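You operate a simulated robot arm through the tools that you are given. There is no shell and no other tool. Be economical: measure what you need, move in short steps, check, and stop when the job is done.

You run a simulated robot arm. Do the job below in one go: nothing can be reset, and whatever is moved stays where it is left.

Task
Rinse the white and yellow brushes in the purple cup, hang them up and tip the water away.
Fine: the low table's DRY rack; water into the drain bowl; cup back in its holder; leave the other cups and the third brush.

The check looks at the end state, three seconds after you hand in, the way a careful person would. Anything else that was tipped, shoved, dropped, spilled or broken makes it a failure.

Robot
A 7-joint arm with a two-finger parallel gripper, fixed in place. Base frame: the origin is at the foot of the arm, x ahead of it, y to its left, z up. Lengths are in mm, angles in rad, forces in N, time in s.
With the tool pointing down near the work surface it reaches from about 120 to 600 mm from the base axis. Its first joint turns from -1.152 to 1.152 rad. Payload 2.4 kg.
The tool frame sits at the grasp point between the pads (the TCP): z along the fingers, y along the line on which they close. The tips reach 30 mm beyond it. Largest opening 94 mm; finger width 28, thickness 10; the body of the gripper, 50 by 96 mm, starts 55 mm behind the TCP.
Orientation is that of the tool frame in the base frame, as a unit quaternion [x, y, z, w]. With the fingers straight down and closing along the base's y, the tool's x points along the base's -x, its y along +y and its z along -z.

Tools
- The arm moves only by the tool jog_arm. Its argument "motion" is a list of rows, each an object of numbers (a shift or turn left out is 0, a gripper value left out holds the last): "tx", "ty", "tz": the shift along the tool's x, y, z in mm; "rx", "ry", "rz": the turn, a rotation vector about the tool's x, y, z in rad; "grip": the gripper command, from -1 (shut) to 1 (fully open), values between in proportion. In form: [{"tx": .., "ty": .., "tz": .., "rx": .., "ry": .., "rz": .., "grip": ..}, ...]. A call has 1 to 10 rows; each row is the pose to reach, as a shift and turn from the pose commanded when the call began, along the tool's axes at that moment. Each row takes 0.2 s and may step no farther than 50 mm and 0.15 rad from the row before; otherwise, or with a gripper value out of range, the whole call is refused. A pose out of reach is approached as far as the arm can. The call stops where the force on the tool passes 70 N (or 10 N more than at its start, if that is more) or the arm is blocked; 0.2 s more then pass. Each finger travels about 153 mm/s and halts on what it meets, pressing with about 24 N; the grip force reading is that of the motor and also rises with nothing between the fingers. The clock runs only during rows and for 0.2 s after the last one: add rows that repeat a pose to give the fingers time. The reply holds the time, the measured pose of the TCP, the force on the tool along the base axes, the opening and the grip force, in the units named above and with some noise, with the torque about the TCP (base axes, N m) and any sound that the robot's microphone picked up.
- Cameras (640 x 400 px; columns grow to the right, rows downward): "scene" is fixed at [47.8, 489.3, 1444.1]; the picture's right is [-0.68, -0.73, 0.00], its down [-0.47, 0.43, -0.77] and it looks along [0.56, -0.53, -0.64] (base axes); focal length 312 px, centre (320, 200). "wrist" rides on the gripper at [76, 14, -103] in the tool frame; the picture's right is [-0.18, 0.98, 0.00], its down [-0.75, -0.14, -0.64] and it looks along [-0.63, -0.12, 0.77] (tool axes); focal length 243 px, centre (320, 200). There is no depth. A picture from a camera that has moved, and an enlarged one, comes with that camera's place and axes in the base frame and with its lens. The place of the scene camera against the robot may be out by one fixed shift of up to 18 mm in any direction.
- camera(camera): a new picture of that camera. It takes no simulated time.
- enlarge(camera, box): a new picture of the part [left, top, right, bottom] of that camera's present view, enlarged. It takes no simulated time.
- job_done(): hands the job in; it is judged then, once.

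Work in short steps. Places have to be worked out from the pictures, the camera data and where the tool is seen: move nearer, look again, correct. Check each grasp and each placing, and mend what went wrong. You have 120 turns and 76 pictures in all, those below and enlarged ones among them. Open the gripper and draw the arm clear of the work before you hand the job in, unless the task says otherwise; then end with one line.

The tools are called after ">>>" by a JSON object that holds its "name" and its "arguments". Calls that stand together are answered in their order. jog_arm: Moves the arm, as the interface text tells. Its arguments: {"type":"object","properties":{"motion":{"type":"array"}},"required":["motion"]} The other tools are called the same way: camera (camera) takes a picture; enlarge (camera, box) takes an enlarged picture of a part of a camera's view; job_done () hands the job in.

At the start:

```text
clock: 0.0
tcp_pos: [338.8, 28.6, 1032.9]
tool_rot: [0.0, 1.0, 0.0, 0.001]
ft_force: [-0.3, 0.1, 0.1]
ft_torque: [0.03, 0.04, -0.04]
finger_gap: 94.0
finger_force: 0.1
```

scene: 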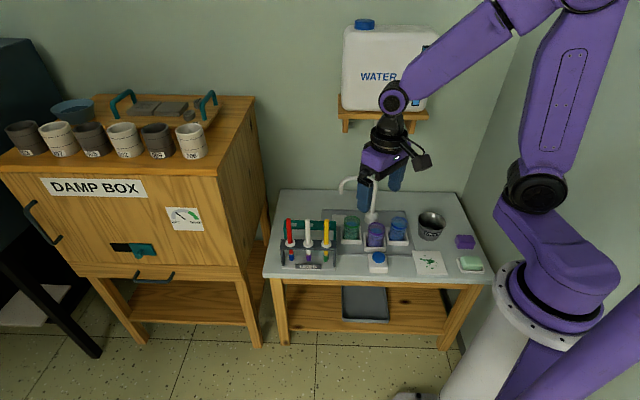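
wrist: 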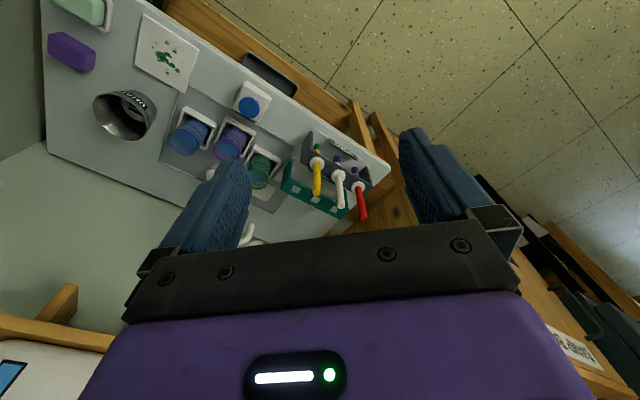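

I'll start by enlarging the work area in both views to identify the brushes, cups, rack, and bowl.

>>> {"name": "enlarge", "arguments": {"camera": "scene", "box": [260, 170, 500, 320]}}

>>> {"name": "enlarge", "arguments": {"camera": "wrist", "box": [40, 0, 420, 240]}}

```text
2.67 times, centred on (380, 245) of scene
camera zoom: at [47.8, 489.3, 1444.1], right [-0.68, -0.73, 0.0], down [-0.47, 0.43, -0.77], along [0.56, -0.53, -0.64], focal length 832 px, centre (160, 80)
```

zoom: 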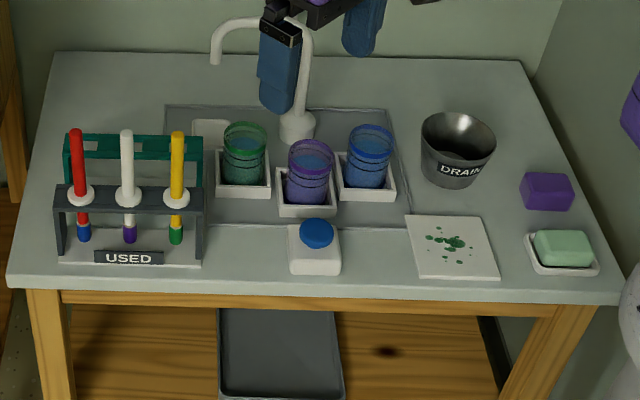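

```text
1.67 times, centred on (230, 120) of wrist
camera zoom: at [263.6, 42.5, 1136.3], right [0.18, 0.98, 0.0], down [0.75, -0.14, 0.64], along [0.63, -0.12, -0.77], focal length 404 px, centre (470, 333)
```

zoom: 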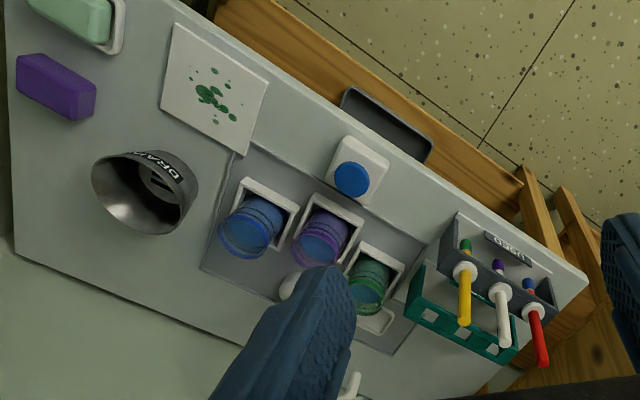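

The wanted brushes (white and yellow) are in the USED rack, with a green rack behind it. I'll move lower and over the table for a better look.

>>> {"name": "jog_arm", "arguments": {"motion": [{"tx": 8, "ty": -36, "tz": 30}, {"tx": 16, "ty": -72, "tz": 60}, {"tx": 24, "ty": -108, "tz": 90}, {"tx": 32, "ty": -144, "tz": 120}, {"tx": 39, "ty": -180, "tz": 150}]}}

>>> {"name": "camera", "arguments": {"camera": "wrist"}}

```text
clock: 1.2
tcp_pos: [300.6, -152.7, 882.4]
tool_rot: [0.0, 1.0, -0.001, 0.001]
ft_force: [-1.0, -0.3, -0.6]
ft_torque: [0.01, -0.04, -0.01]
finger_gap: 93.9
finger_force: 0.0
```

```text
71 pictures are left
camera wrist: at [224.3, -138.6, 985.7], right [0.18, 0.98, 0.0], down [0.75, -0.14, 0.64], along [0.63, -0.12, -0.77], focal length 243 px, centre (320, 200)
```

wrist: 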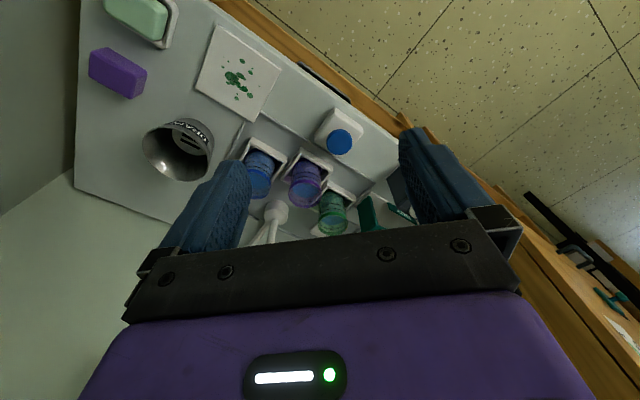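

Zooming in for pixel-accurate triangulation.

>>> {"name": "enlarge", "arguments": {"camera": "wrist", "box": [80, 0, 420, 240]}}

```text
1.67 times, centred on (250, 120) of wrist
camera zoom: at [224.3, -138.6, 985.7], right [0.18, 0.98, 0.0], down [0.75, -0.14, 0.64], along [0.63, -0.12, -0.77], focal length 404 px, centre (437, 333)
```

zoom: 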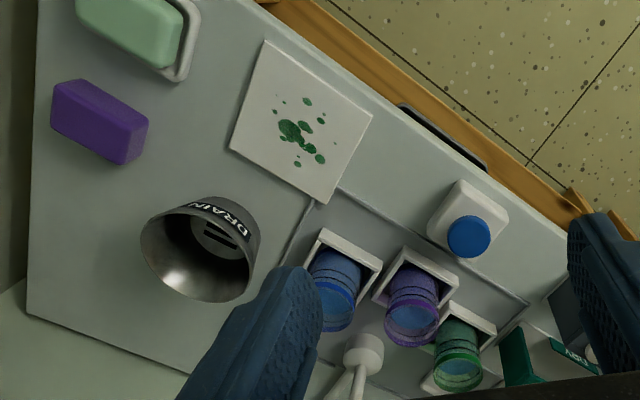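

Coordinates so far (rough): yellow brush ≈ (554,-20), white ≈ (599,20), tops z≈765; the rack runs along (1,1). I'll turn the tool by 45° and get closer to the racks.

>>> {"name": "jog_arm", "arguments": {"motion": [{"tx": -30, "ty": 15, "rz": -0.131}, {"tx": -60, "ty": 31, "rz": -0.262}, {"tx": -90, "ty": 46, "rz": -0.393}, {"tx": -120, "ty": 62, "rz": -0.524}, {"tx": -150, "ty": 77, "rz": -0.655}, {"tx": -180, "ty": 93, "rz": -0.785}]}}

>>> {"name": "camera", "arguments": {"camera": "wrist"}}

```text
clock: 2.6
tcp_pos: [482.9, -59.5, 883.7]
tool_rot: [-0.383, 0.924, -0.001, 0.0]
ft_force: [-0.2, 0.4, -0.5]
ft_torque: [0.04, 0.01, 0.01]
finger_gap: 93.7
finger_force: 0.1
```

```text
69 pictures are left
camera wrist: at [419.0, -102.7, 986.5], right [-0.57, 0.82, 0.0], down [0.63, 0.43, 0.64], along [0.53, 0.36, -0.77], focal length 243 px, centre (320, 200)
```

wrist: 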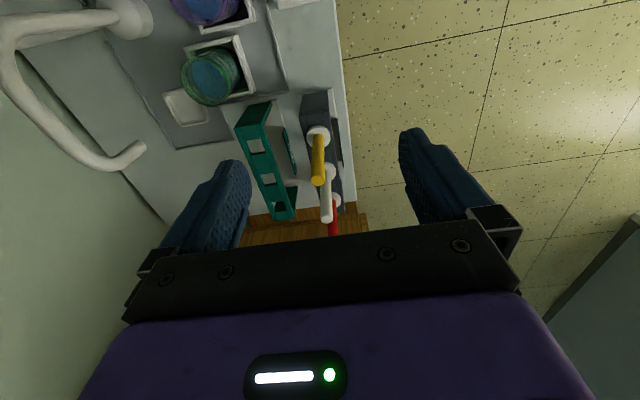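

>>> {"name": "enlarge", "arguments": {"camera": "wrist", "box": [220, 80, 380, 240]}}

```text
2.50 times, centred on (300, 160) of wrist
camera zoom: at [419.0, -102.7, 986.5], right [-0.57, 0.82, 0.0], down [0.63, 0.43, 0.64], along [0.53, 0.36, -0.77], focal length 606 px, centre (370, 300)
```

zoom: 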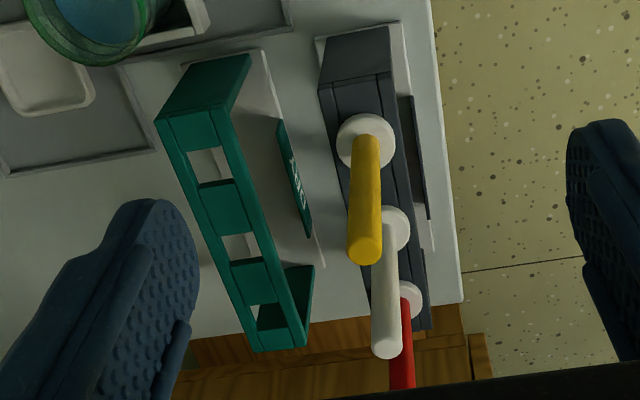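

>>> {"name": "enlarge", "arguments": {"camera": "scene", "box": [270, 205, 366, 275]}}

```text
5.71 times, centred on (318, 240) of scene
camera zoom: at [47.8, 489.3, 1444.1], right [-0.68, -0.73, 0.0], down [-0.46, 0.43, -0.77], along [0.56, -0.53, -0.64], focal length 1783 px, centre (331, -29)
```

zoom: 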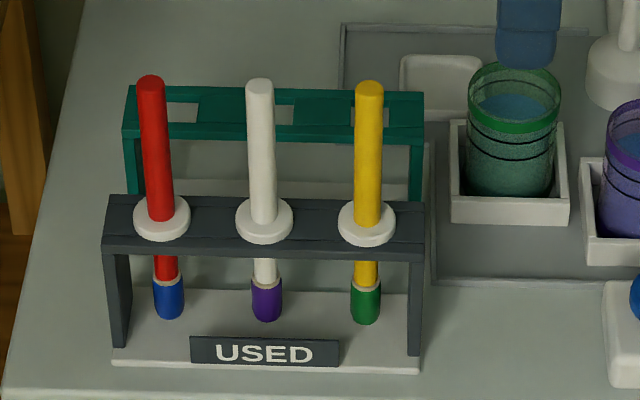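

Bars of both racks are at about z≈645; DRY holes near ≈ (620,-86), middle ≈ (662,-44), spacing 60. These are beyond the 600 mm reach with the tool straight down, so I'll test a tilted tool (0.6 rad) above the middle hole.

>>> {"name": "jog_arm", "arguments": {"motion": [{"tx": -27, "ty": -23, "tz": 10, "ry": -0.15}, {"tx": -54, "ty": -46, "tz": 20, "ry": -0.3}, {"tx": -82, "ty": -70, "tz": 30, "ry": -0.45}, {"tx": -110, "ty": -93, "tz": 40, "ry": -0.6}, {"tx": -137, "ty": -116, "tz": 50, "ry": -0.6}]}}

>>> {"name": "camera", "arguments": {"camera": "wrist"}}

```text
clock: 3.8
tcp_pos: [660.5, -43.0, 834.0]
tool_rot: [-0.366, 0.882, 0.112, 0.274]
ft_force: [-1.5, -0.4, 0.4]
ft_torque: [0.02, 0.01, 0.0]
finger_gap: 94.3
finger_force: 0.0
```

```text
66 pictures are left
camera wrist: at [565.2, -119.0, 876.5], right [-0.59, 0.8, 0.1], down [0.28, 0.08, 0.96], along [0.76, 0.59, -0.27], focal length 243 px, centre (320, 200)
```

wrist: 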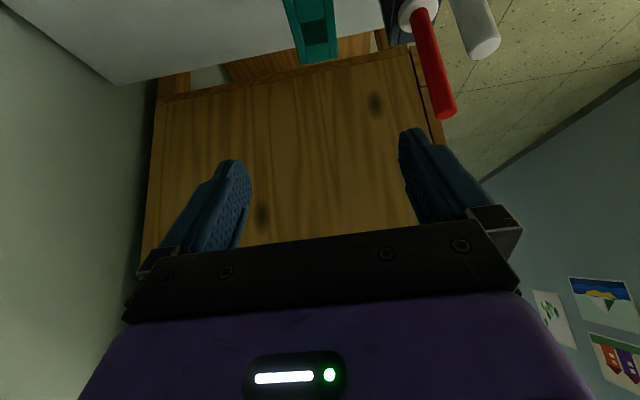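

Reachable. I'll check whether a smaller tilt (0.35) still reaches, since that keeps the brush tip in view.

>>> {"name": "jog_arm", "arguments": {"motion": [{"ry": 0.13}, {"ry": 0.25}]}}

>>> {"name": "camera", "arguments": {"camera": "wrist"}}

```text
clock: 4.4
tcp_pos: [660.4, -44.5, 834.2]
tool_rot: [-0.376, 0.91, 0.066, 0.162]
ft_force: [-0.2, -0.5, 0.3]
ft_torque: [-0.01, 0.0, -0.01]
finger_gap: 94.1
finger_force: 0.1
```

```text
65 pictures are left
camera wrist: at [574.9, -109.4, 905.2], right [-0.57, 0.82, 0.06], down [0.44, 0.25, 0.86], along [0.69, 0.52, -0.5], focal length 243 px, centre (320, 200)
```

wrist: 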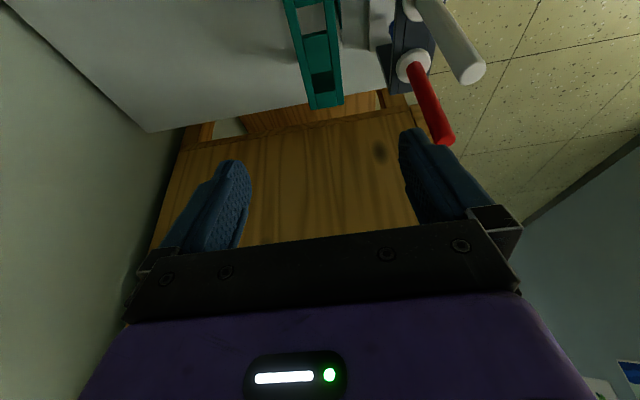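

Also fine. Now move above the yellow brush (≈(549,-16)) with this same tilt.

>>> {"name": "jog_arm", "arguments": {"motion": [{"tx": 18.3, "ty": 33, "tz": -6.7}, {"tx": 36.7, "ty": 66, "tz": -13.4}, {"tx": 55, "ty": 98.9, "tz": -20.1}]}}

>>> {"name": "camera", "arguments": {"camera": "wrist"}}

```text
clock: 5.2
tcp_pos: [548.9, -15.9, 833.8]
tool_rot: [-0.377, 0.91, 0.065, 0.162]
ft_force: [-0.7, 0.8, 0.6]
ft_torque: [0.02, -0.04, 0.0]
finger_gap: 94.3
finger_force: 0.0
```

```text
64 pictures are left
camera wrist: at [463.5, -81.5, 904.7], right [-0.57, 0.82, 0.06], down [0.44, 0.25, 0.86], along [0.69, 0.52, -0.5], focal length 243 px, centre (320, 200)
```

wrist: 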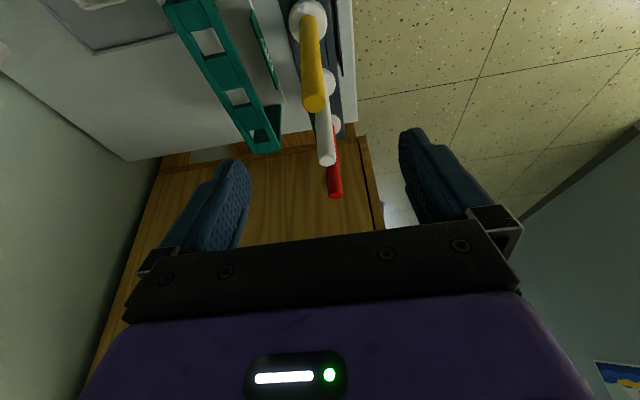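

Yellow top confirmed at (550,-16). Descend 108 mm vertically around the handle.

>>> {"name": "jog_arm", "arguments": {"motion": [{"tx": 12.3, "tz": 33.8}, {"tx": 24.7, "tz": 67.6}, {"tx": 37, "tz": 101.4}]}}

>>> {"name": "camera", "arguments": {"camera": "wrist"}}

```text
clock: 6.0
tcp_pos: [552.3, -15.2, 723.7]
tool_rot: [-0.379, 0.909, 0.067, 0.161]
ft_force: [-0.4, -0.6, -0.2]
ft_torque: [-0.02, 0.01, 0.02]
finger_gap: 94.2
finger_force: 0.0
```

```text
63 pictures are left
camera wrist: at [465.9, -79.9, 794.8], right [-0.57, 0.82, 0.06], down [0.44, 0.25, 0.86], along [0.69, 0.52, -0.5], focal length 243 px, centre (320, 200)
```

wrist: 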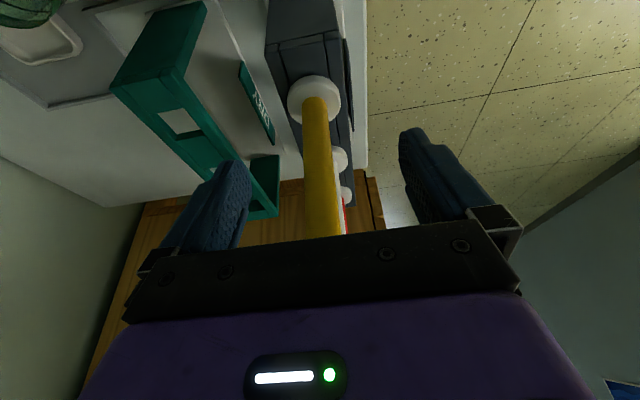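

The handle sits centred between the pads. Close the gripper.

>>> {"name": "jog_arm", "arguments": {"motion": [{"grip": -1}, {"grip": -1}, {"grip": -1}, {"grip": -1}]}}

```text
clock: 7.0
tcp_pos: [551.9, -14.1, 723.7]
tool_rot: [-0.377, 0.91, 0.066, 0.161]
ft_force: [-0.4, 0.0, -0.2]
ft_torque: [0.0, 0.03, -0.04]
finger_gap: 18.6
finger_force: 23.7
```

Gripped (gap 18.6). Lift 130 mm straight up and check.

>>> {"name": "jog_arm", "arguments": {"motion": [{"tx": -8.9, "tz": -24.4, "grip": -1}, {"tx": -17.8, "tz": -48.8}, {"tx": -26.7, "tz": -73.2}, {"tx": -35.7, "tz": -97.6}, {"tx": -44.6, "tz": -122}]}}

>>> {"name": "camera", "arguments": {"camera": "wrist"}}

>>> {"name": "enlarge", "arguments": {"camera": "scene", "box": [260, 130, 500, 280]}}

```text
clock: 8.2
tcp_pos: [550.0, -15.1, 855.7]
tool_rot: [-0.376, 0.91, 0.066, 0.162]
ft_force: [-0.3, 0.2, -0.2]
ft_torque: [0.01, 0.0, 0.0]
finger_gap: 18.5
finger_force: 24.9
```

```text
62 pictures are left
camera wrist: at [463.7, -80.0, 926.9], right [-0.57, 0.82, 0.06], down [0.44, 0.25, 0.86], along [0.69, 0.52, -0.5], focal length 243 px, centre (320, 200)
```

wrist: 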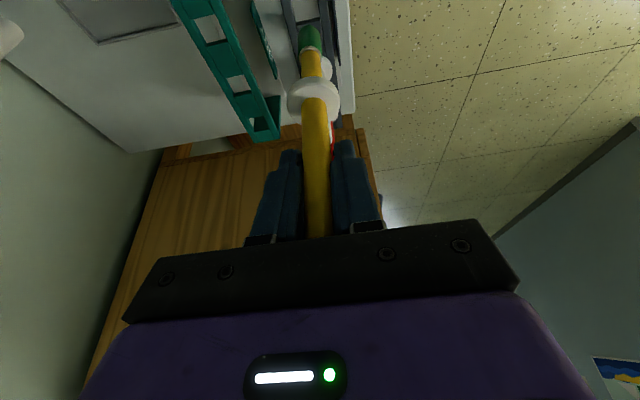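

```text
2.67 times, centred on (380, 205) of scene
camera zoom: at [47.8, 489.3, 1444.1], right [-0.68, -0.73, 0.0], down [-0.47, 0.43, -0.77], along [0.56, -0.53, -0.64], focal length 832 px, centre (160, 187)
```

zoom: 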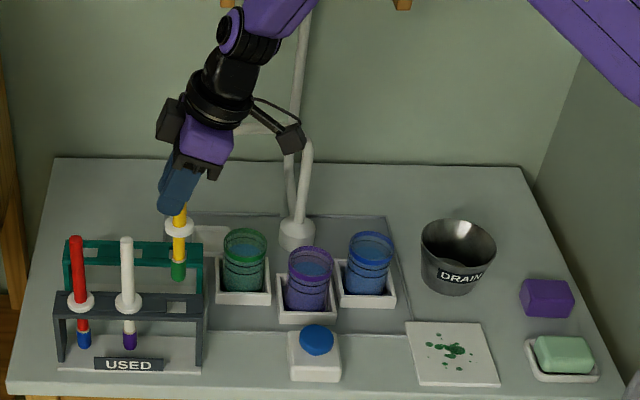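

Brush held straight, tip visible at the wrist view (309,30). Move towards the purple cup, staying high, for a better look.

>>> {"name": "jog_arm", "arguments": {"motion": [{"tx": 33, "ty": -13.4, "tz": -15}, {"tx": 66, "ty": -26.8, "tz": -30}, {"tx": 99, "ty": -40.2, "tz": -45}, {"tx": 132, "ty": -53.6, "tz": -60}, {"tx": 164.5, "ty": -67, "tz": -75}]}}

>>> {"name": "camera", "arguments": {"camera": "wrist"}}

>>> {"name": "enlarge", "arguments": {"camera": "scene", "box": [310, 150, 470, 270]}}

```text
clock: 9.4
tcp_pos: [470.1, -188.9, 868.4]
tool_rot: [-0.377, 0.909, 0.066, 0.162]
ft_force: [0.1, 0.0, 0.6]
ft_torque: [-0.03, -0.03, -0.02]
finger_gap: 18.8
finger_force: 24.0
```

```text
60 pictures are left
camera wrist: at [383.6, -254.3, 940.6], right [-0.57, 0.82, 0.06], down [0.44, 0.25, 0.86], along [0.69, 0.52, -0.5], focal length 243 px, centre (320, 200)
```

wrist: 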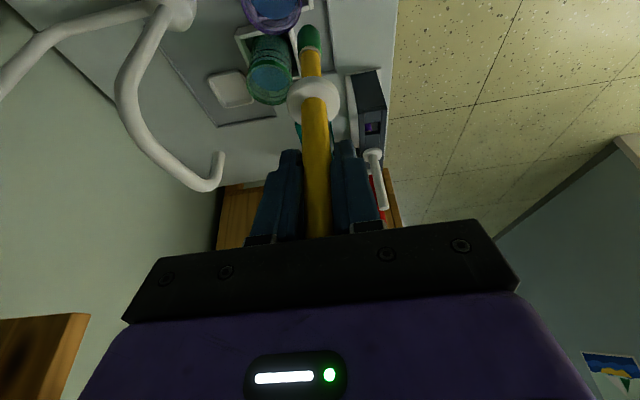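

```text
3.33 times, centred on (390, 210) of scene
camera zoom: at [47.7, 489.3, 1444.1], right [-0.68, -0.73, 0.0], down [-0.47, 0.43, -0.77], along [0.56, -0.53, -0.64], focal length 1040 px, centre (87, 167)
```

zoom: 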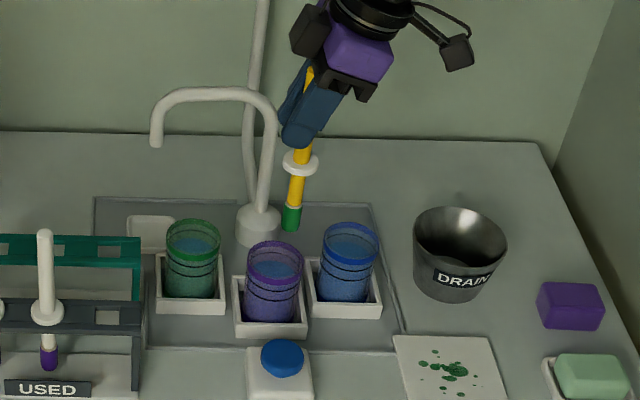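

Triangulation gives cup rims z≈632, purple rim centre ≈ (500,-213); the brush tip is 169 below the TCP, brush vertical. Move above the purple cup, tip ~27 mm above the rim, and check.

>>> {"name": "jog_arm", "arguments": {"motion": [{"tx": -2, "ty": -19, "tz": 1}, {"tx": -4, "ty": -38.2, "tz": 1.4}, {"tx": 9.8, "ty": -38.2, "tz": 39}]}}

>>> {"name": "camera", "arguments": {"camera": "wrist"}}

>>> {"name": "enlarge", "arguments": {"camera": "scene", "box": [330, 170, 430, 250]}}

```text
clock: 10.2
tcp_pos: [500.7, -213.7, 828.6]
tool_rot: [-0.377, 0.909, 0.066, 0.162]
ft_force: [-0.1, -1.1, -1.2]
ft_torque: [-0.03, -0.02, 0.01]
finger_gap: 18.7
finger_force: 24.1
```

```text
58 pictures are left
camera wrist: at [414.3, -279.0, 900.0], right [-0.57, 0.82, 0.06], down [0.44, 0.25, 0.86], along [0.69, 0.52, -0.5], focal length 243 px, centre (320, 200)
```

wrist: 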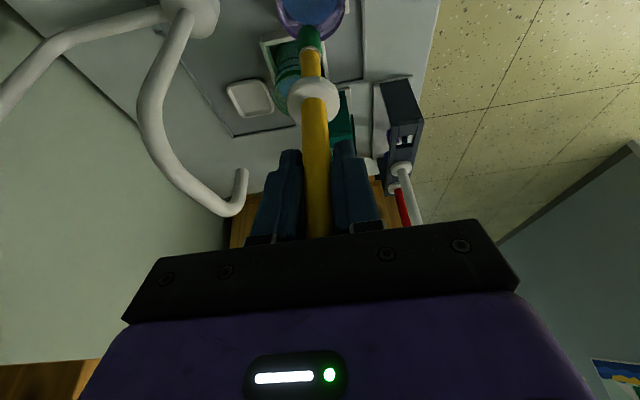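

```text
5.00 times, centred on (380, 210) of scene
camera zoom: at [47.8, 489.3, 1444.1], right [-0.68, -0.73, 0.0], down [-0.47, 0.43, -0.77], along [0.56, -0.53, -0.64], focal length 1560 px, centre (20, 150)
```

zoom: 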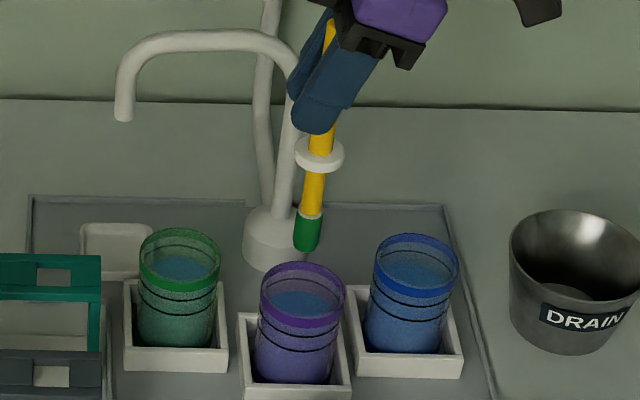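

Tip appears roughly above the cup, slightly behind centre in the scene view; shift ~6 mm toward the front and lower 40 mm so the tip just enters, then check.

>>> {"name": "jog_arm", "arguments": {"motion": [{"ty": 6}, {"tx": 6.9, "ty": 6, "tz": 18.8}, {"tx": 13.7, "ty": 6, "tz": 37.6}]}}

>>> {"name": "enlarge", "arguments": {"camera": "scene", "box": [340, 190, 420, 250]}}

>>> {"name": "camera", "arguments": {"camera": "wrist"}}

```text
clock: 11.0
tcp_pos: [494.3, -210.1, 789.7]
tool_rot: [-0.377, 0.91, 0.066, 0.162]
ft_force: [0.0, 0.6, -0.3]
ft_torque: [-0.03, -0.01, -0.01]
finger_gap: 18.6
finger_force: 23.8
```

```text
6.67 times, centred on (380, 220) of scene
camera zoom: at [47.8, 489.3, 1444.1], right [-0.68, -0.73, 0.0], down [-0.47, 0.43, -0.77], along [0.56, -0.53, -0.64], focal length 2080 px, centre (-80, 67)
```

zoom: 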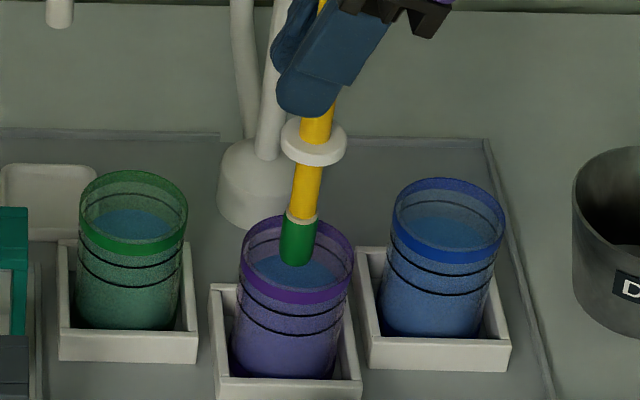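

```text
55 pictures are left
camera wrist: at [408.6, -274.8, 860.0], right [-0.57, 0.82, 0.06], down [0.44, 0.25, 0.86], along [0.69, 0.52, -0.5], focal length 243 px, centre (320, 200)
```

wrist: 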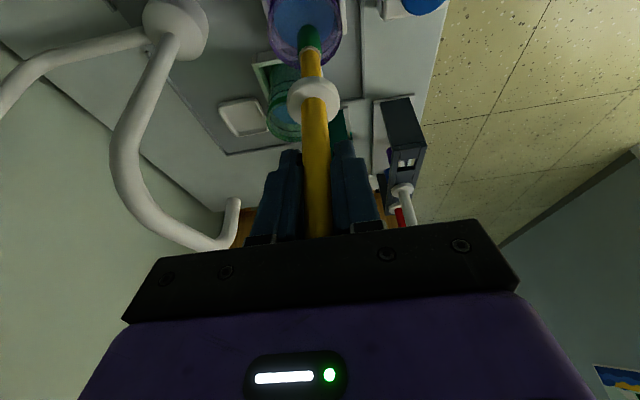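

The tip is centred inside the purple cup, just at the water surface. Lower 37 mm and swirl gently.

>>> {"name": "jog_arm", "arguments": {"motion": [{"tx": 6.3, "tz": 17.4}, {"tx": 12.7, "tz": 34.7}, {"tx": 12.7, "ty": 7, "tz": 34.7}, {"tx": 19.3, "ty": 0, "tz": 32.3}, {"tx": 12.7, "ty": -7, "tz": 34.7}, {"tx": 6.1, "ty": 0, "tz": 37.1}, {"tx": 12.7, "ty": 7, "tz": 34.7}, {"tx": 19.3, "ty": 0, "tz": 32.3}, {"tx": 12.7, "ty": -7, "tz": 34.7}, {"tx": 6.1, "ty": 0, "tz": 37.1}]}}

>>> {"name": "enlarge", "arguments": {"camera": "scene", "box": [340, 190, 420, 250]}}

```text
clock: 13.2
tcp_pos: [499.2, -205.8, 752.7]
tool_rot: [-0.377, 0.91, 0.066, 0.162]
ft_force: [0.0, 0.4, 0.1]
ft_torque: [0.01, -0.03, -0.02]
finger_gap: 18.6
finger_force: 24.4
```

```text
6.67 times, centred on (380, 220) of scene
camera zoom: at [47.8, 489.3, 1444.1], right [-0.68, -0.73, 0.0], down [-0.46, 0.43, -0.77], along [0.56, -0.53, -0.64], focal length 2080 px, centre (-80, 67)
```

zoom: 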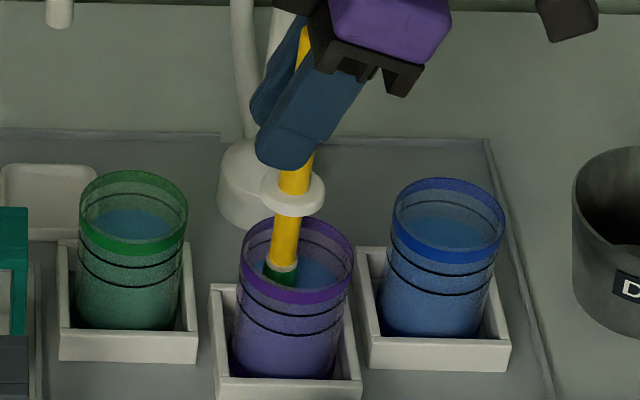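

Bristles mostly wet; go ~9 mm deeper and swirl more so the colour comes off fully.

>>> {"name": "jog_arm", "arguments": {"motion": [{"tx": 6.6, "tz": -2.4}, {"tx": 9.7, "tz": 6.1}, {"tx": 9.7, "ty": 8, "tz": 6.1}, {"tx": 17.2, "tz": 3.4}, {"tx": 9.7, "ty": -8, "tz": 6.1}, {"tx": 2.2, "tz": 8.8}, {"tx": 9.7, "ty": 8, "tz": 6.1}, {"tx": 17.2, "tz": 3.4}, {"tx": 9.7, "ty": -8, "tz": 6.1}, {"tx": 9.7, "tz": 6.1}]}}

>>> {"name": "enlarge", "arguments": {"camera": "scene", "box": [340, 190, 420, 250]}}

```text
clock: 15.4
tcp_pos: [495.7, -210.6, 743.1]
tool_rot: [-0.376, 0.91, 0.066, 0.161]
ft_force: [-1.2, 0.1, -0.5]
ft_torque: [-0.01, -0.04, 0.01]
finger_gap: 18.5
finger_force: 23.9
```

```text
6.67 times, centred on (380, 220) of scene
camera zoom: at [47.8, 489.3, 1444.1], right [-0.68, -0.73, 0.0], down [-0.47, 0.43, -0.77], along [0.56, -0.53, -0.64], focal length 2080 px, centre (-80, 67)
```

zoom: 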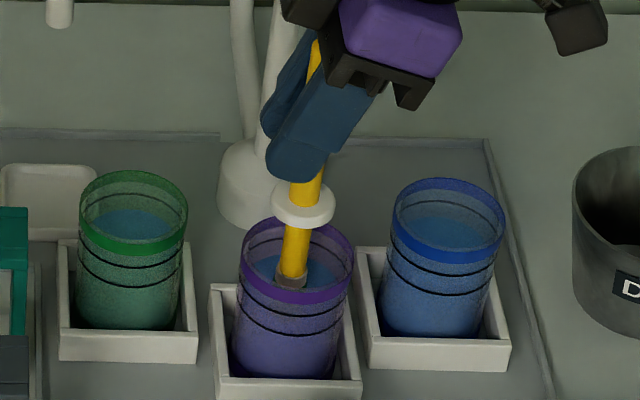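

The colour has gone from the bristles. Lift straight out and inspect.

>>> {"name": "jog_arm", "arguments": {"motion": [{"tx": -9.9, "tz": -27}, {"tx": -19.7, "tz": -54}, {"tx": -29.6, "tz": -81}, {"tx": -39.4, "tz": -108}]}}

>>> {"name": "enlarge", "arguments": {"camera": "scene", "box": [340, 170, 436, 242]}}

```text
clock: 16.4
tcp_pos: [496.2, -208.6, 860.1]
tool_rot: [-0.376, 0.91, 0.066, 0.162]
ft_force: [-0.2, 0.7, 0.0]
ft_torque: [0.03, 0.0, 0.02]
finger_gap: 18.3
finger_force: 24.1
```

```text
5.56 times, centred on (388, 206) of scene
camera zoom: at [47.8, 489.3, 1444.1], right [-0.68, -0.73, 0.0], down [-0.47, 0.43, -0.77], along [0.56, -0.53, -0.64], focal length 1734 px, centre (-58, 167)
```

zoom: 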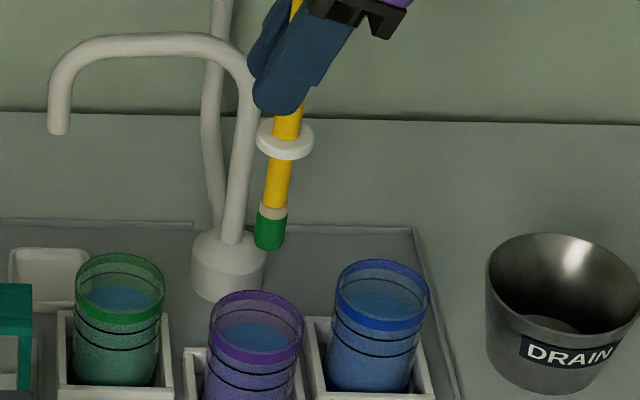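

Bristles still look green (possibly permanent). I'll give it one more thorough rinse to be sure: dip and swirl again.

>>> {"name": "jog_arm", "arguments": {"motion": [{"tx": 9.9, "tz": 27}, {"tx": 19.7, "tz": 54}, {"tx": 29.6, "tz": 81}, {"tx": 39.4, "tz": 108}, {"tx": 39.4, "ty": 10, "tz": 108}, {"tx": 48.8, "tz": 104.6}, {"tx": 39.4, "ty": -10, "tz": 108}, {"tx": 30, "tz": 111.4}, {"tx": 39.4, "ty": 10, "tz": 108}, {"tx": 39.4, "tz": 108}]}}

>>> {"name": "jog_arm", "arguments": {"motion": [{"ty": 10}, {"tx": 9.4, "tz": -3.4}, {"ty": -10}, {"tx": -9.4, "tz": 3.4}, {"ty": 10}, {"tx": 9.4, "tz": -3.4}, {"ty": -10}, {"tx": -9.4, "tz": 3.4}, {}]}}

>>> {"name": "jog_arm", "arguments": {"motion": [{"tx": -9.9, "tz": -27}, {"tx": -19.7, "tz": -54}, {"tx": -29.6, "tz": -81}, {"tx": -39.4, "tz": -108}]}}

>>> {"name": "enlarge", "arguments": {"camera": "scene", "box": [340, 170, 436, 242]}}

```text
clock: 18.6
tcp_pos: [494.2, -210.6, 743.7]
tool_rot: [-0.378, 0.91, 0.066, 0.161]
ft_force: [-0.4, 0.5, -0.5]
ft_torque: [-0.01, 0.0, 0.02]
finger_gap: 18.8
finger_force: 24.2
```

```text
clock: 20.6
tcp_pos: [495.4, -211.5, 745.0]
tool_rot: [-0.376, 0.91, 0.066, 0.162]
ft_force: [-1.3, 0.7, 0.1]
ft_torque: [0.01, 0.04, 0.04]
finger_gap: 18.4
finger_force: 24.1
```

```text
clock: 21.6
tcp_pos: [493.7, -210.2, 859.4]
tool_rot: [-0.377, 0.909, 0.066, 0.161]
ft_force: [-0.4, -0.5, -1.1]
ft_torque: [0.02, -0.01, 0.02]
finger_gap: 18.1
finger_force: 24.1
```

```text
5.56 times, centred on (388, 206) of scene
camera zoom: at [47.8, 489.3, 1444.1], right [-0.68, -0.73, 0.0], down [-0.47, 0.43, -0.77], along [0.56, -0.53, -0.64], focal length 1734 px, centre (-58, 167)
```

zoom: 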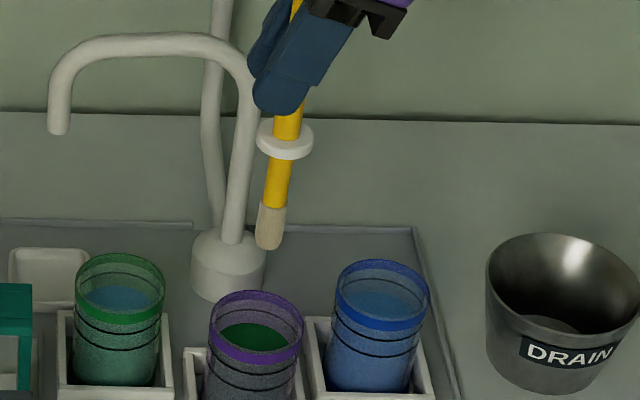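

Clean now, and the water turned green. Carry the brush over the DRY rack's middle hole at height.

>>> {"name": "jog_arm", "arguments": {"motion": [{"tx": -44.1, "tz": 16.1}, {"tx": -88.2, "tz": 32.2}, {"tx": -132.3, "tz": 48.3}, {"tx": -176.4, "tz": 64.4}, {"tx": -220.5, "tz": 80.5}]}}

>>> {"name": "camera", "arguments": {"camera": "wrist"}}

>>> {"name": "enlarge", "arguments": {"camera": "scene", "box": [270, 205, 350, 265]}}

```text
clock: 22.8
tcp_pos: [661.4, -46.7, 856.4]
tool_rot: [-0.376, 0.91, 0.066, 0.162]
ft_force: [-0.1, 0.7, -0.3]
ft_torque: [0.0, -0.01, 0.02]
finger_gap: 18.6
finger_force: 23.7
```

```text
50 pictures are left
camera wrist: at [575.2, -111.1, 928.3], right [-0.57, 0.82, 0.06], down [0.44, 0.24, 0.86], along [0.69, 0.52, -0.5], focal length 243 px, centre (320, 200)
```

wrist: 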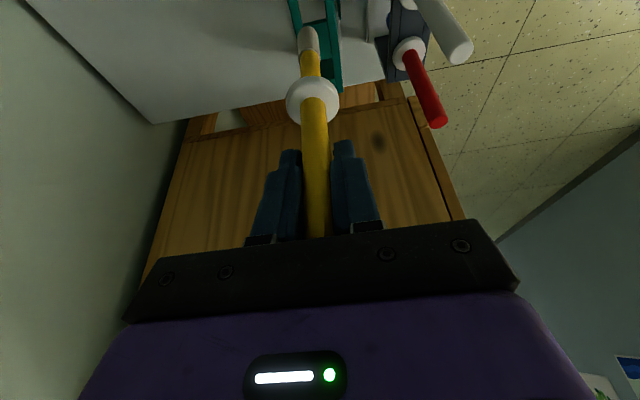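

```text
6.67 times, centred on (310, 235) of scene
camera zoom: at [47.8, 489.2, 1444.1], right [-0.68, -0.73, 0.0], down [-0.46, 0.43, -0.77], along [0.56, -0.53, -0.64], focal length 2080 px, centre (387, -33)
```

zoom: 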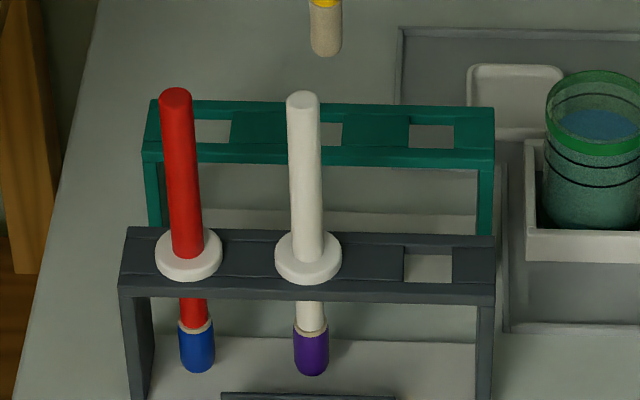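

Middle hole estimated at (663,-42.5), bar top z≈645 (hole ≈24 mm). Adjust a few mm and lower so the tip is just above the bar, then look closely.

>>> {"name": "jog_arm", "arguments": {"motion": [{"tx": -3.9, "ty": 1.8, "tz": 1.4}, {"tx": 5.75, "ty": 1.8, "tz": 27.7}, {"tx": 5.75, "ty": 1.8, "tz": 27.7}]}}

>>> {"name": "enlarge", "arguments": {"camera": "wrist", "box": [270, 0, 370, 100]}}

>>> {"name": "enlarge", "arguments": {"camera": "scene", "box": [270, 205, 350, 265]}}

```text
clock: 23.6
tcp_pos: [662.4, -40.1, 830.9]
tool_rot: [-0.376, 0.91, 0.066, 0.162]
ft_force: [-0.4, 0.4, -1.0]
ft_torque: [0.01, 0.0, -0.02]
finger_gap: 18.5
finger_force: 24.6
```

```text
4.00 times, centred on (320, 50) of wrist
camera zoom: at [576.4, -105.0, 901.5], right [-0.57, 0.82, 0.06], down [0.44, 0.25, 0.86], along [0.69, 0.52, -0.5], focal length 970 px, centre (320, 800)
```

zoom: 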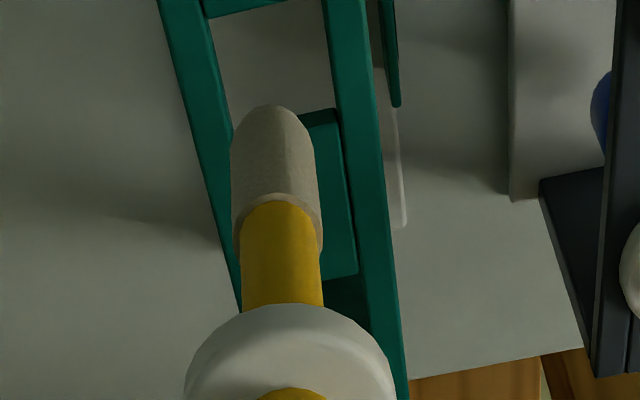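

```text
6.67 times, centred on (310, 235) of scene
camera zoom: at [47.8, 489.3, 1444.1], right [-0.68, -0.73, 0.0], down [-0.47, 0.43, -0.77], along [0.56, -0.53, -0.64], focal length 2080 px, centre (387, -33)
```

zoom: 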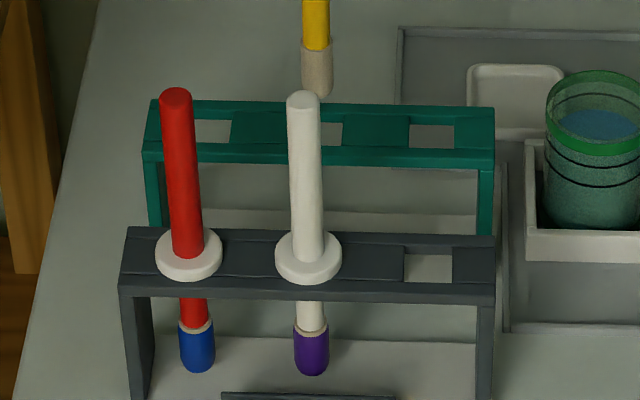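

From the close-up the hole centre lies ≈2.5 mm to the right (+tool y). Correct and lower ~28 mm so the tip just enters; watch force.

>>> {"name": "jog_arm", "arguments": {"motion": [{"tx": -0.5, "ty": 2.5, "tz": 0.2}, {"tx": 4.3, "ty": 2.5, "tz": 13.3}, {"tx": 9.1, "ty": 2.5, "tz": 26.5}]}}

>>> {"name": "enlarge", "arguments": {"camera": "wrist", "box": [270, 0, 370, 100]}}

>>> {"name": "enlarge", "arguments": {"camera": "scene", "box": [270, 205, 350, 265]}}

```text
clock: 24.4
tcp_pos: [660.0, -37.8, 802.8]
tool_rot: [-0.376, 0.91, 0.066, 0.161]
ft_force: [-0.2, -0.6, 0.0]
ft_torque: [-0.01, -0.03, 0.02]
finger_gap: 18.6
finger_force: 23.8
```

```text
4.00 times, centred on (320, 50) of wrist
camera zoom: at [575.2, -104.1, 873.8], right [-0.57, 0.82, 0.06], down [0.44, 0.25, 0.86], along [0.69, 0.52, -0.5], focal length 970 px, centre (320, 800)
```

zoom: 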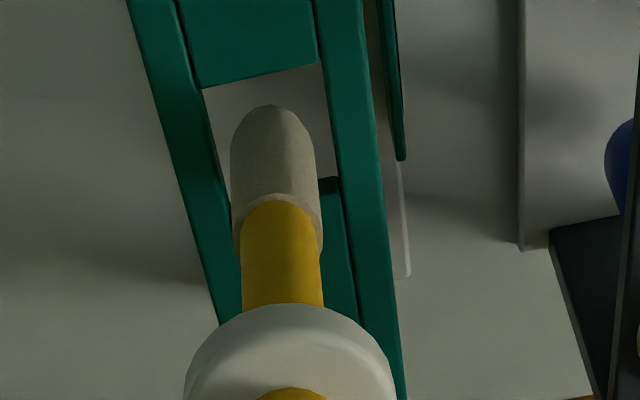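

```text
6.67 times, centred on (310, 235) of scene
camera zoom: at [47.8, 489.3, 1444.1], right [-0.68, -0.73, 0.0], down [-0.47, 0.43, -0.77], along [0.56, -0.53, -0.64], focal length 2080 px, centre (387, -33)
```

zoom: 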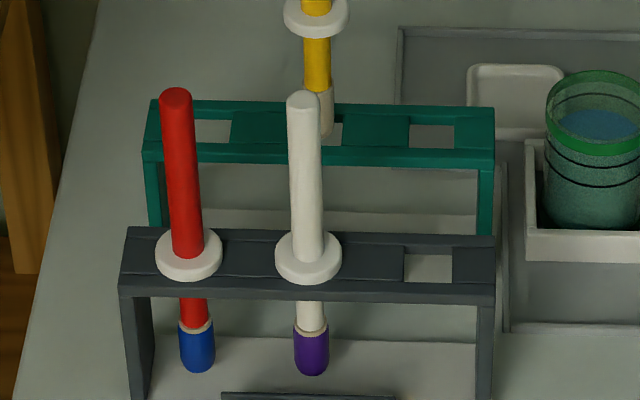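

Tip is centred in the hole in both views with no contact force. Lower the remaining ~76 mm.

>>> {"name": "jog_arm", "arguments": {"motion": [{"tx": 7.5, "tz": 17.6}, {"tx": 14, "tz": 35.4}, {"tx": 20.5, "tz": 53.2}, {"tx": 26.6, "tz": 70.1}]}}

>>> {"name": "camera", "arguments": {"camera": "wrist"}}

>>> {"name": "enlarge", "arguments": {"camera": "scene", "box": [270, 205, 350, 265]}}

```text
clock: 25.4
tcp_pos: [660.3, -40.1, 726.3]
tool_rot: [-0.377, 0.91, 0.065, 0.161]
ft_force: [0.0, 0.2, -0.1]
ft_torque: [-0.02, 0.01, -0.02]
finger_gap: 18.2
finger_force: 24.3
```

```text
44 pictures are left
camera wrist: at [574.4, -104.1, 797.4], right [-0.57, 0.82, 0.06], down [0.44, 0.25, 0.86], along [0.69, 0.52, -0.5], focal length 243 px, centre (320, 200)
```

wrist: 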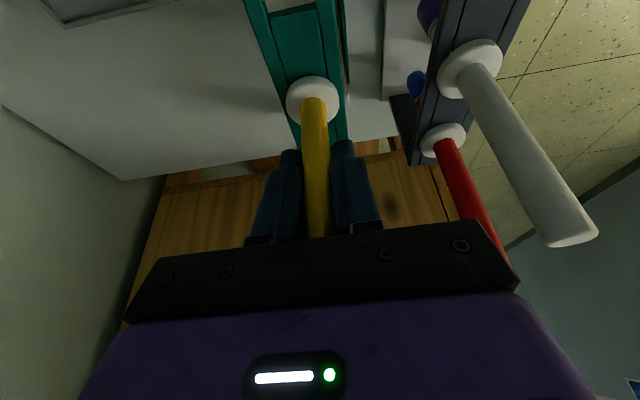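

```text
6.67 times, centred on (310, 235) of scene
camera zoom: at [47.8, 489.3, 1444.1], right [-0.68, -0.73, 0.0], down [-0.47, 0.43, -0.77], along [0.56, -0.53, -0.64], focal length 2080 px, centre (387, -33)
```

zoom: 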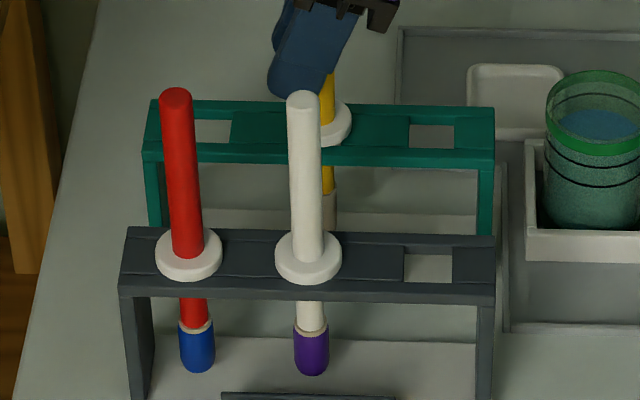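

Collar is right at the bar. Lower 2 mm more, then open partially.

>>> {"name": "jog_arm", "arguments": {"motion": [{"tx": 0.7, "tz": 1.9}, {"tx": 0.7, "tz": 1.9, "grip": 0.1}, {"tx": 0.7, "tz": 1.9, "grip": 0.1}]}}

>>> {"name": "jog_arm", "arguments": {"motion": [{"tx": -12, "tz": -32.9}, {"tx": -24, "tz": -65.7}, {"tx": -36, "tz": -98.6}]}}

>>> {"name": "enlarge", "arguments": {"camera": "scene", "box": [260, 190, 370, 270]}}

```text
clock: 26.2
tcp_pos: [660.6, -39.0, 724.6]
tool_rot: [-0.377, 0.91, 0.066, 0.161]
ft_force: [-0.4, -0.1, 0.4]
ft_torque: [0.01, 0.02, -0.02]
finger_gap: 51.6
finger_force: 0.1
```

```text
clock: 27.0
tcp_pos: [661.2, -39.6, 830.9]
tool_rot: [-0.377, 0.909, 0.067, 0.162]
ft_force: [-0.5, 0.2, 0.5]
ft_torque: [-0.01, -0.03, -0.02]
finger_gap: 51.5
finger_force: 0.0
```

```text
5.00 times, centred on (315, 230) of scene
camera zoom: at [47.8, 489.3, 1444.1], right [-0.68, -0.73, 0.0], down [-0.46, 0.43, -0.77], along [0.56, -0.53, -0.64], focal length 1560 px, centre (345, 50)
```

zoom: 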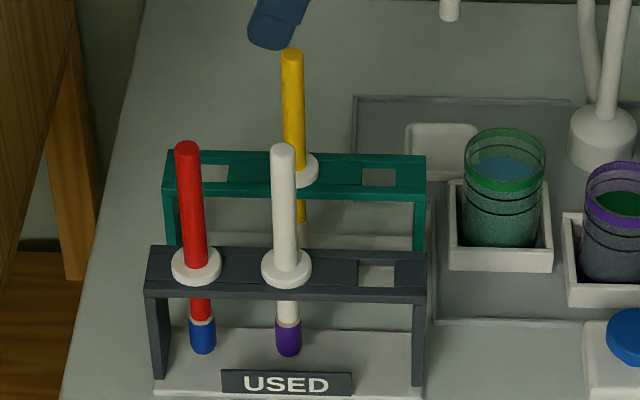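

Yellow is hung upright. Now move above the white brush ≈ (593,27).

>>> {"name": "jog_arm", "arguments": {"motion": [{"ty": 32}, {"ty": 64}, {"ty": 95.3}]}}

>>> {"name": "camera", "arguments": {"camera": "wrist"}}

```text
clock: 27.8
tcp_pos: [593.3, 29.2, 831.0]
tool_rot: [-0.376, 0.91, 0.066, 0.161]
ft_force: [-0.3, -0.1, -0.7]
ft_torque: [-0.02, 0.04, -0.02]
finger_gap: 51.6
finger_force: 0.1
```

```text
41 pictures are left
camera wrist: at [506.6, -37.3, 902.1], right [-0.57, 0.82, 0.06], down [0.44, 0.25, 0.86], along [0.69, 0.52, -0.5], focal length 243 px, centre (320, 200)
```

wrist: 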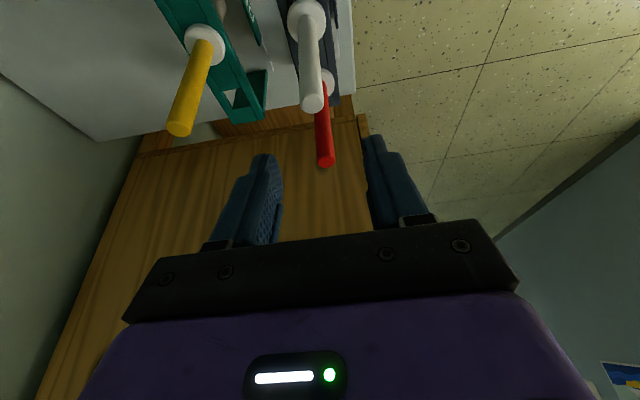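

Aligned the same as with yellow. Descend 107 mm and check.

>>> {"name": "jog_arm", "arguments": {"motion": [{"tx": 12.2, "tz": 33.5}, {"tx": 24.5, "tz": 67}, {"tx": 36.7, "tz": 100.5}]}}

>>> {"name": "camera", "arguments": {"camera": "wrist"}}

```text
clock: 28.6
tcp_pos: [593.4, 27.5, 723.1]
tool_rot: [-0.377, 0.91, 0.066, 0.162]
ft_force: [0.5, -0.3, 0.0]
ft_torque: [-0.02, -0.03, 0.04]
finger_gap: 51.8
finger_force: 0.0
```

```text
40 pictures are left
camera wrist: at [507.5, -38.1, 792.9], right [-0.57, 0.82, 0.06], down [0.44, 0.25, 0.86], along [0.69, 0.52, -0.5], focal length 243 px, centre (320, 200)
```

wrist: 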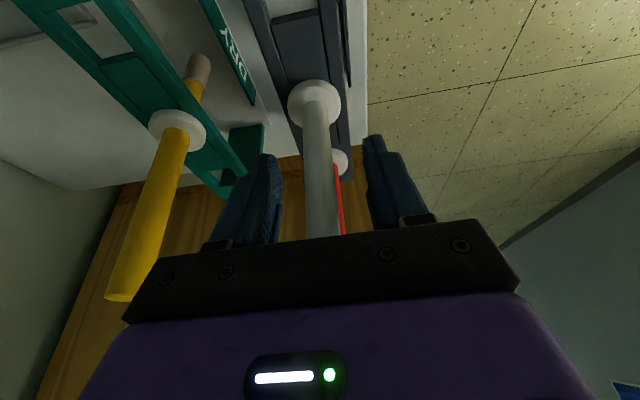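

Centred and clear. Grip, then lift 130 mm.

>>> {"name": "jog_arm", "arguments": {"motion": [{"grip": -1}, {"grip": -1}, {"grip": -1}, {"grip": -1}]}}

>>> {"name": "jog_arm", "arguments": {"motion": [{"tx": -8.9, "tz": -24.4, "grip": -1}, {"tx": -17.8, "tz": -48.8}, {"tx": -26.7, "tz": -73.2}, {"tx": -35.7, "tz": -97.6}, {"tx": -44.6, "tz": -122}]}}

>>> {"name": "camera", "arguments": {"camera": "wrist"}}

```text
clock: 29.6
tcp_pos: [594.2, 28.3, 722.4]
tool_rot: [-0.377, 0.91, 0.066, 0.162]
ft_force: [0.0, -0.1, -0.6]
ft_torque: [-0.01, 0.02, 0.0]
finger_gap: 19.3
finger_force: 24.0
```

```text
clock: 30.8
tcp_pos: [592.4, 28.8, 853.3]
tool_rot: [-0.377, 0.91, 0.066, 0.161]
ft_force: [-0.3, 0.4, -0.1]
ft_torque: [-0.02, -0.01, -0.01]
finger_gap: 18.8
finger_force: 24.0
```

```text
39 pictures are left
camera wrist: at [506.8, -36.2, 923.7], right [-0.57, 0.82, 0.06], down [0.44, 0.25, 0.86], along [0.69, 0.52, -0.5], focal length 243 px, centre (320, 200)
```

wrist: 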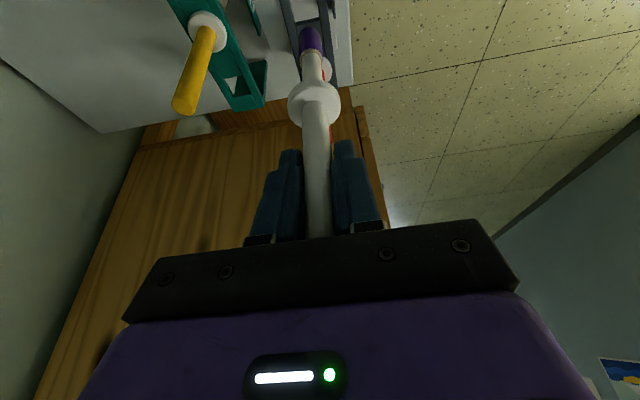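

White brush lifted cleanly (purple paint). Carry it above the purple cup along the same height.

>>> {"name": "jog_arm", "arguments": {"motion": [{"tx": 36.9, "ty": -16.7, "tz": -14.4}, {"tx": 73.8, "ty": -33.3, "tz": -28.7}, {"tx": 110.8, "ty": -50, "tz": -43.1}, {"tx": 147.7, "ty": -66.7, "tz": -57.5}, {"tx": 184.6, "ty": -83.3, "tz": -71.8}, {"tx": 221.5, "ty": -100, "tz": -86.2}, {"tx": 221.5, "ty": -100, "tz": -86.2}]}}

>>> {"name": "enlarge", "arguments": {"camera": "scene", "box": [340, 170, 436, 242]}}

```text
clock: 32.4
tcp_pos: [496.2, -207.0, 858.9]
tool_rot: [-0.377, 0.91, 0.066, 0.162]
ft_force: [0.2, 0.7, -0.1]
ft_torque: [0.0, 0.01, 0.0]
finger_gap: 18.7
finger_force: 23.9
```

```text
5.56 times, centred on (388, 206) of scene
camera zoom: at [47.8, 489.3, 1444.1], right [-0.68, -0.73, 0.0], down [-0.46, 0.43, -0.77], along [0.56, -0.53, -0.64], focal length 1734 px, centre (-58, 167)
```

zoom: 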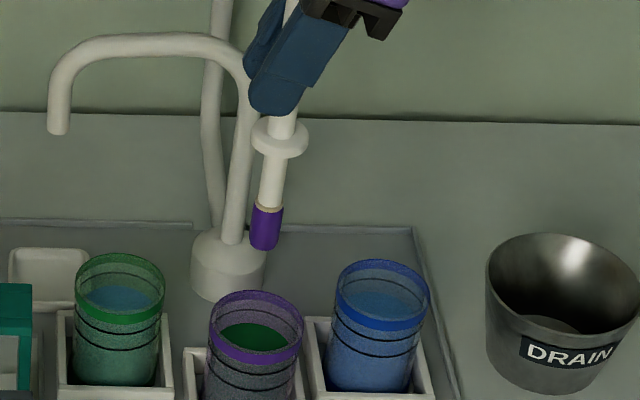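

Position matches the earlier rinse within ~2 mm. Dip, swirl for several seconds, and lift.

>>> {"name": "jog_arm", "arguments": {"motion": [{"tx": 11.8, "tz": 26.3}, {"tx": 21.6, "tz": 53.3}, {"tx": 31.5, "tz": 80.3}, {"tx": 41.3, "tz": 107.3}, {"tx": 41.3, "ty": 9, "tz": 107.3}, {"tx": 49.8, "tz": 104.2}, {"tx": 41.3, "ty": -9, "tz": 107.3}, {"tx": 32.8, "tz": 110.4}, {"tx": 41.3, "ty": 9, "tz": 107.3}, {"tx": 41.3, "tz": 107.3}]}}

>>> {"name": "jog_arm", "arguments": {"motion": [{"ty": 9}, {"tx": 8.5, "tz": -3.1}, {"ty": -9}, {"tx": -8.5, "tz": 3.1}, {"ty": 9}, {"tx": 8.5, "tz": -3.1}, {"ty": -9}, {"tx": -8.5, "tz": 3.1}, {}]}}

>>> {"name": "jog_arm", "arguments": {"motion": [{"ty": 9}, {"tx": 8.5, "tz": -3.1}, {"ty": -9}, {"tx": -8.5, "tz": 3.1}, {"ty": 9}, {"tx": 8.5, "tz": -3.1}, {"ty": -9}, {"tx": -8.5, "tz": 3.1}, {}]}}

>>> {"name": "jog_arm", "arguments": {"motion": [{"tx": -9.9, "tz": -27}, {"tx": -19.7, "tz": -54}, {"tx": -29.6, "tz": -81}, {"tx": -39.4, "tz": -108}, {"tx": -39.4, "tz": -108}]}}

>>> {"name": "enlarge", "arguments": {"camera": "scene", "box": [340, 170, 436, 242]}}

```text
clock: 34.6
tcp_pos: [494.7, -210.9, 742.5]
tool_rot: [-0.377, 0.91, 0.067, 0.161]
ft_force: [0.1, 0.9, 0.4]
ft_torque: [0.03, -0.01, -0.01]
finger_gap: 18.9
finger_force: 24.2
```

```text
clock: 36.6
tcp_pos: [493.7, -209.6, 743.4]
tool_rot: [-0.376, 0.91, 0.066, 0.16]
ft_force: [0.1, -1.2, 0.1]
ft_torque: [0.0, 0.0, 0.01]
finger_gap: 18.9
finger_force: 24.5
```

```text
clock: 38.6
tcp_pos: [493.6, -211.1, 743.2]
tool_rot: [-0.377, 0.91, 0.066, 0.161]
ft_force: [0.2, 0.4, 1.6]
ft_torque: [-0.01, -0.02, 0.0]
finger_gap: 19.0
finger_force: 23.9
```

```text
clock: 39.8
tcp_pos: [494.5, -209.9, 858.9]
tool_rot: [-0.376, 0.91, 0.067, 0.162]
ft_force: [-1.1, -0.9, 0.0]
ft_torque: [-0.03, 0.03, -0.03]
finger_gap: 18.6
finger_force: 23.7
```

```text
5.56 times, centred on (388, 206) of scene
camera zoom: at [47.8, 489.3, 1444.1], right [-0.68, -0.73, 0.0], down [-0.47, 0.43, -0.77], along [0.56, -0.53, -0.64], focal length 1734 px, centre (-58, 167)
```

zoom: 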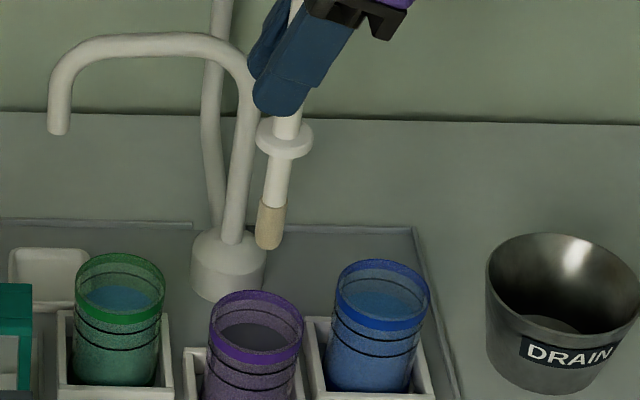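

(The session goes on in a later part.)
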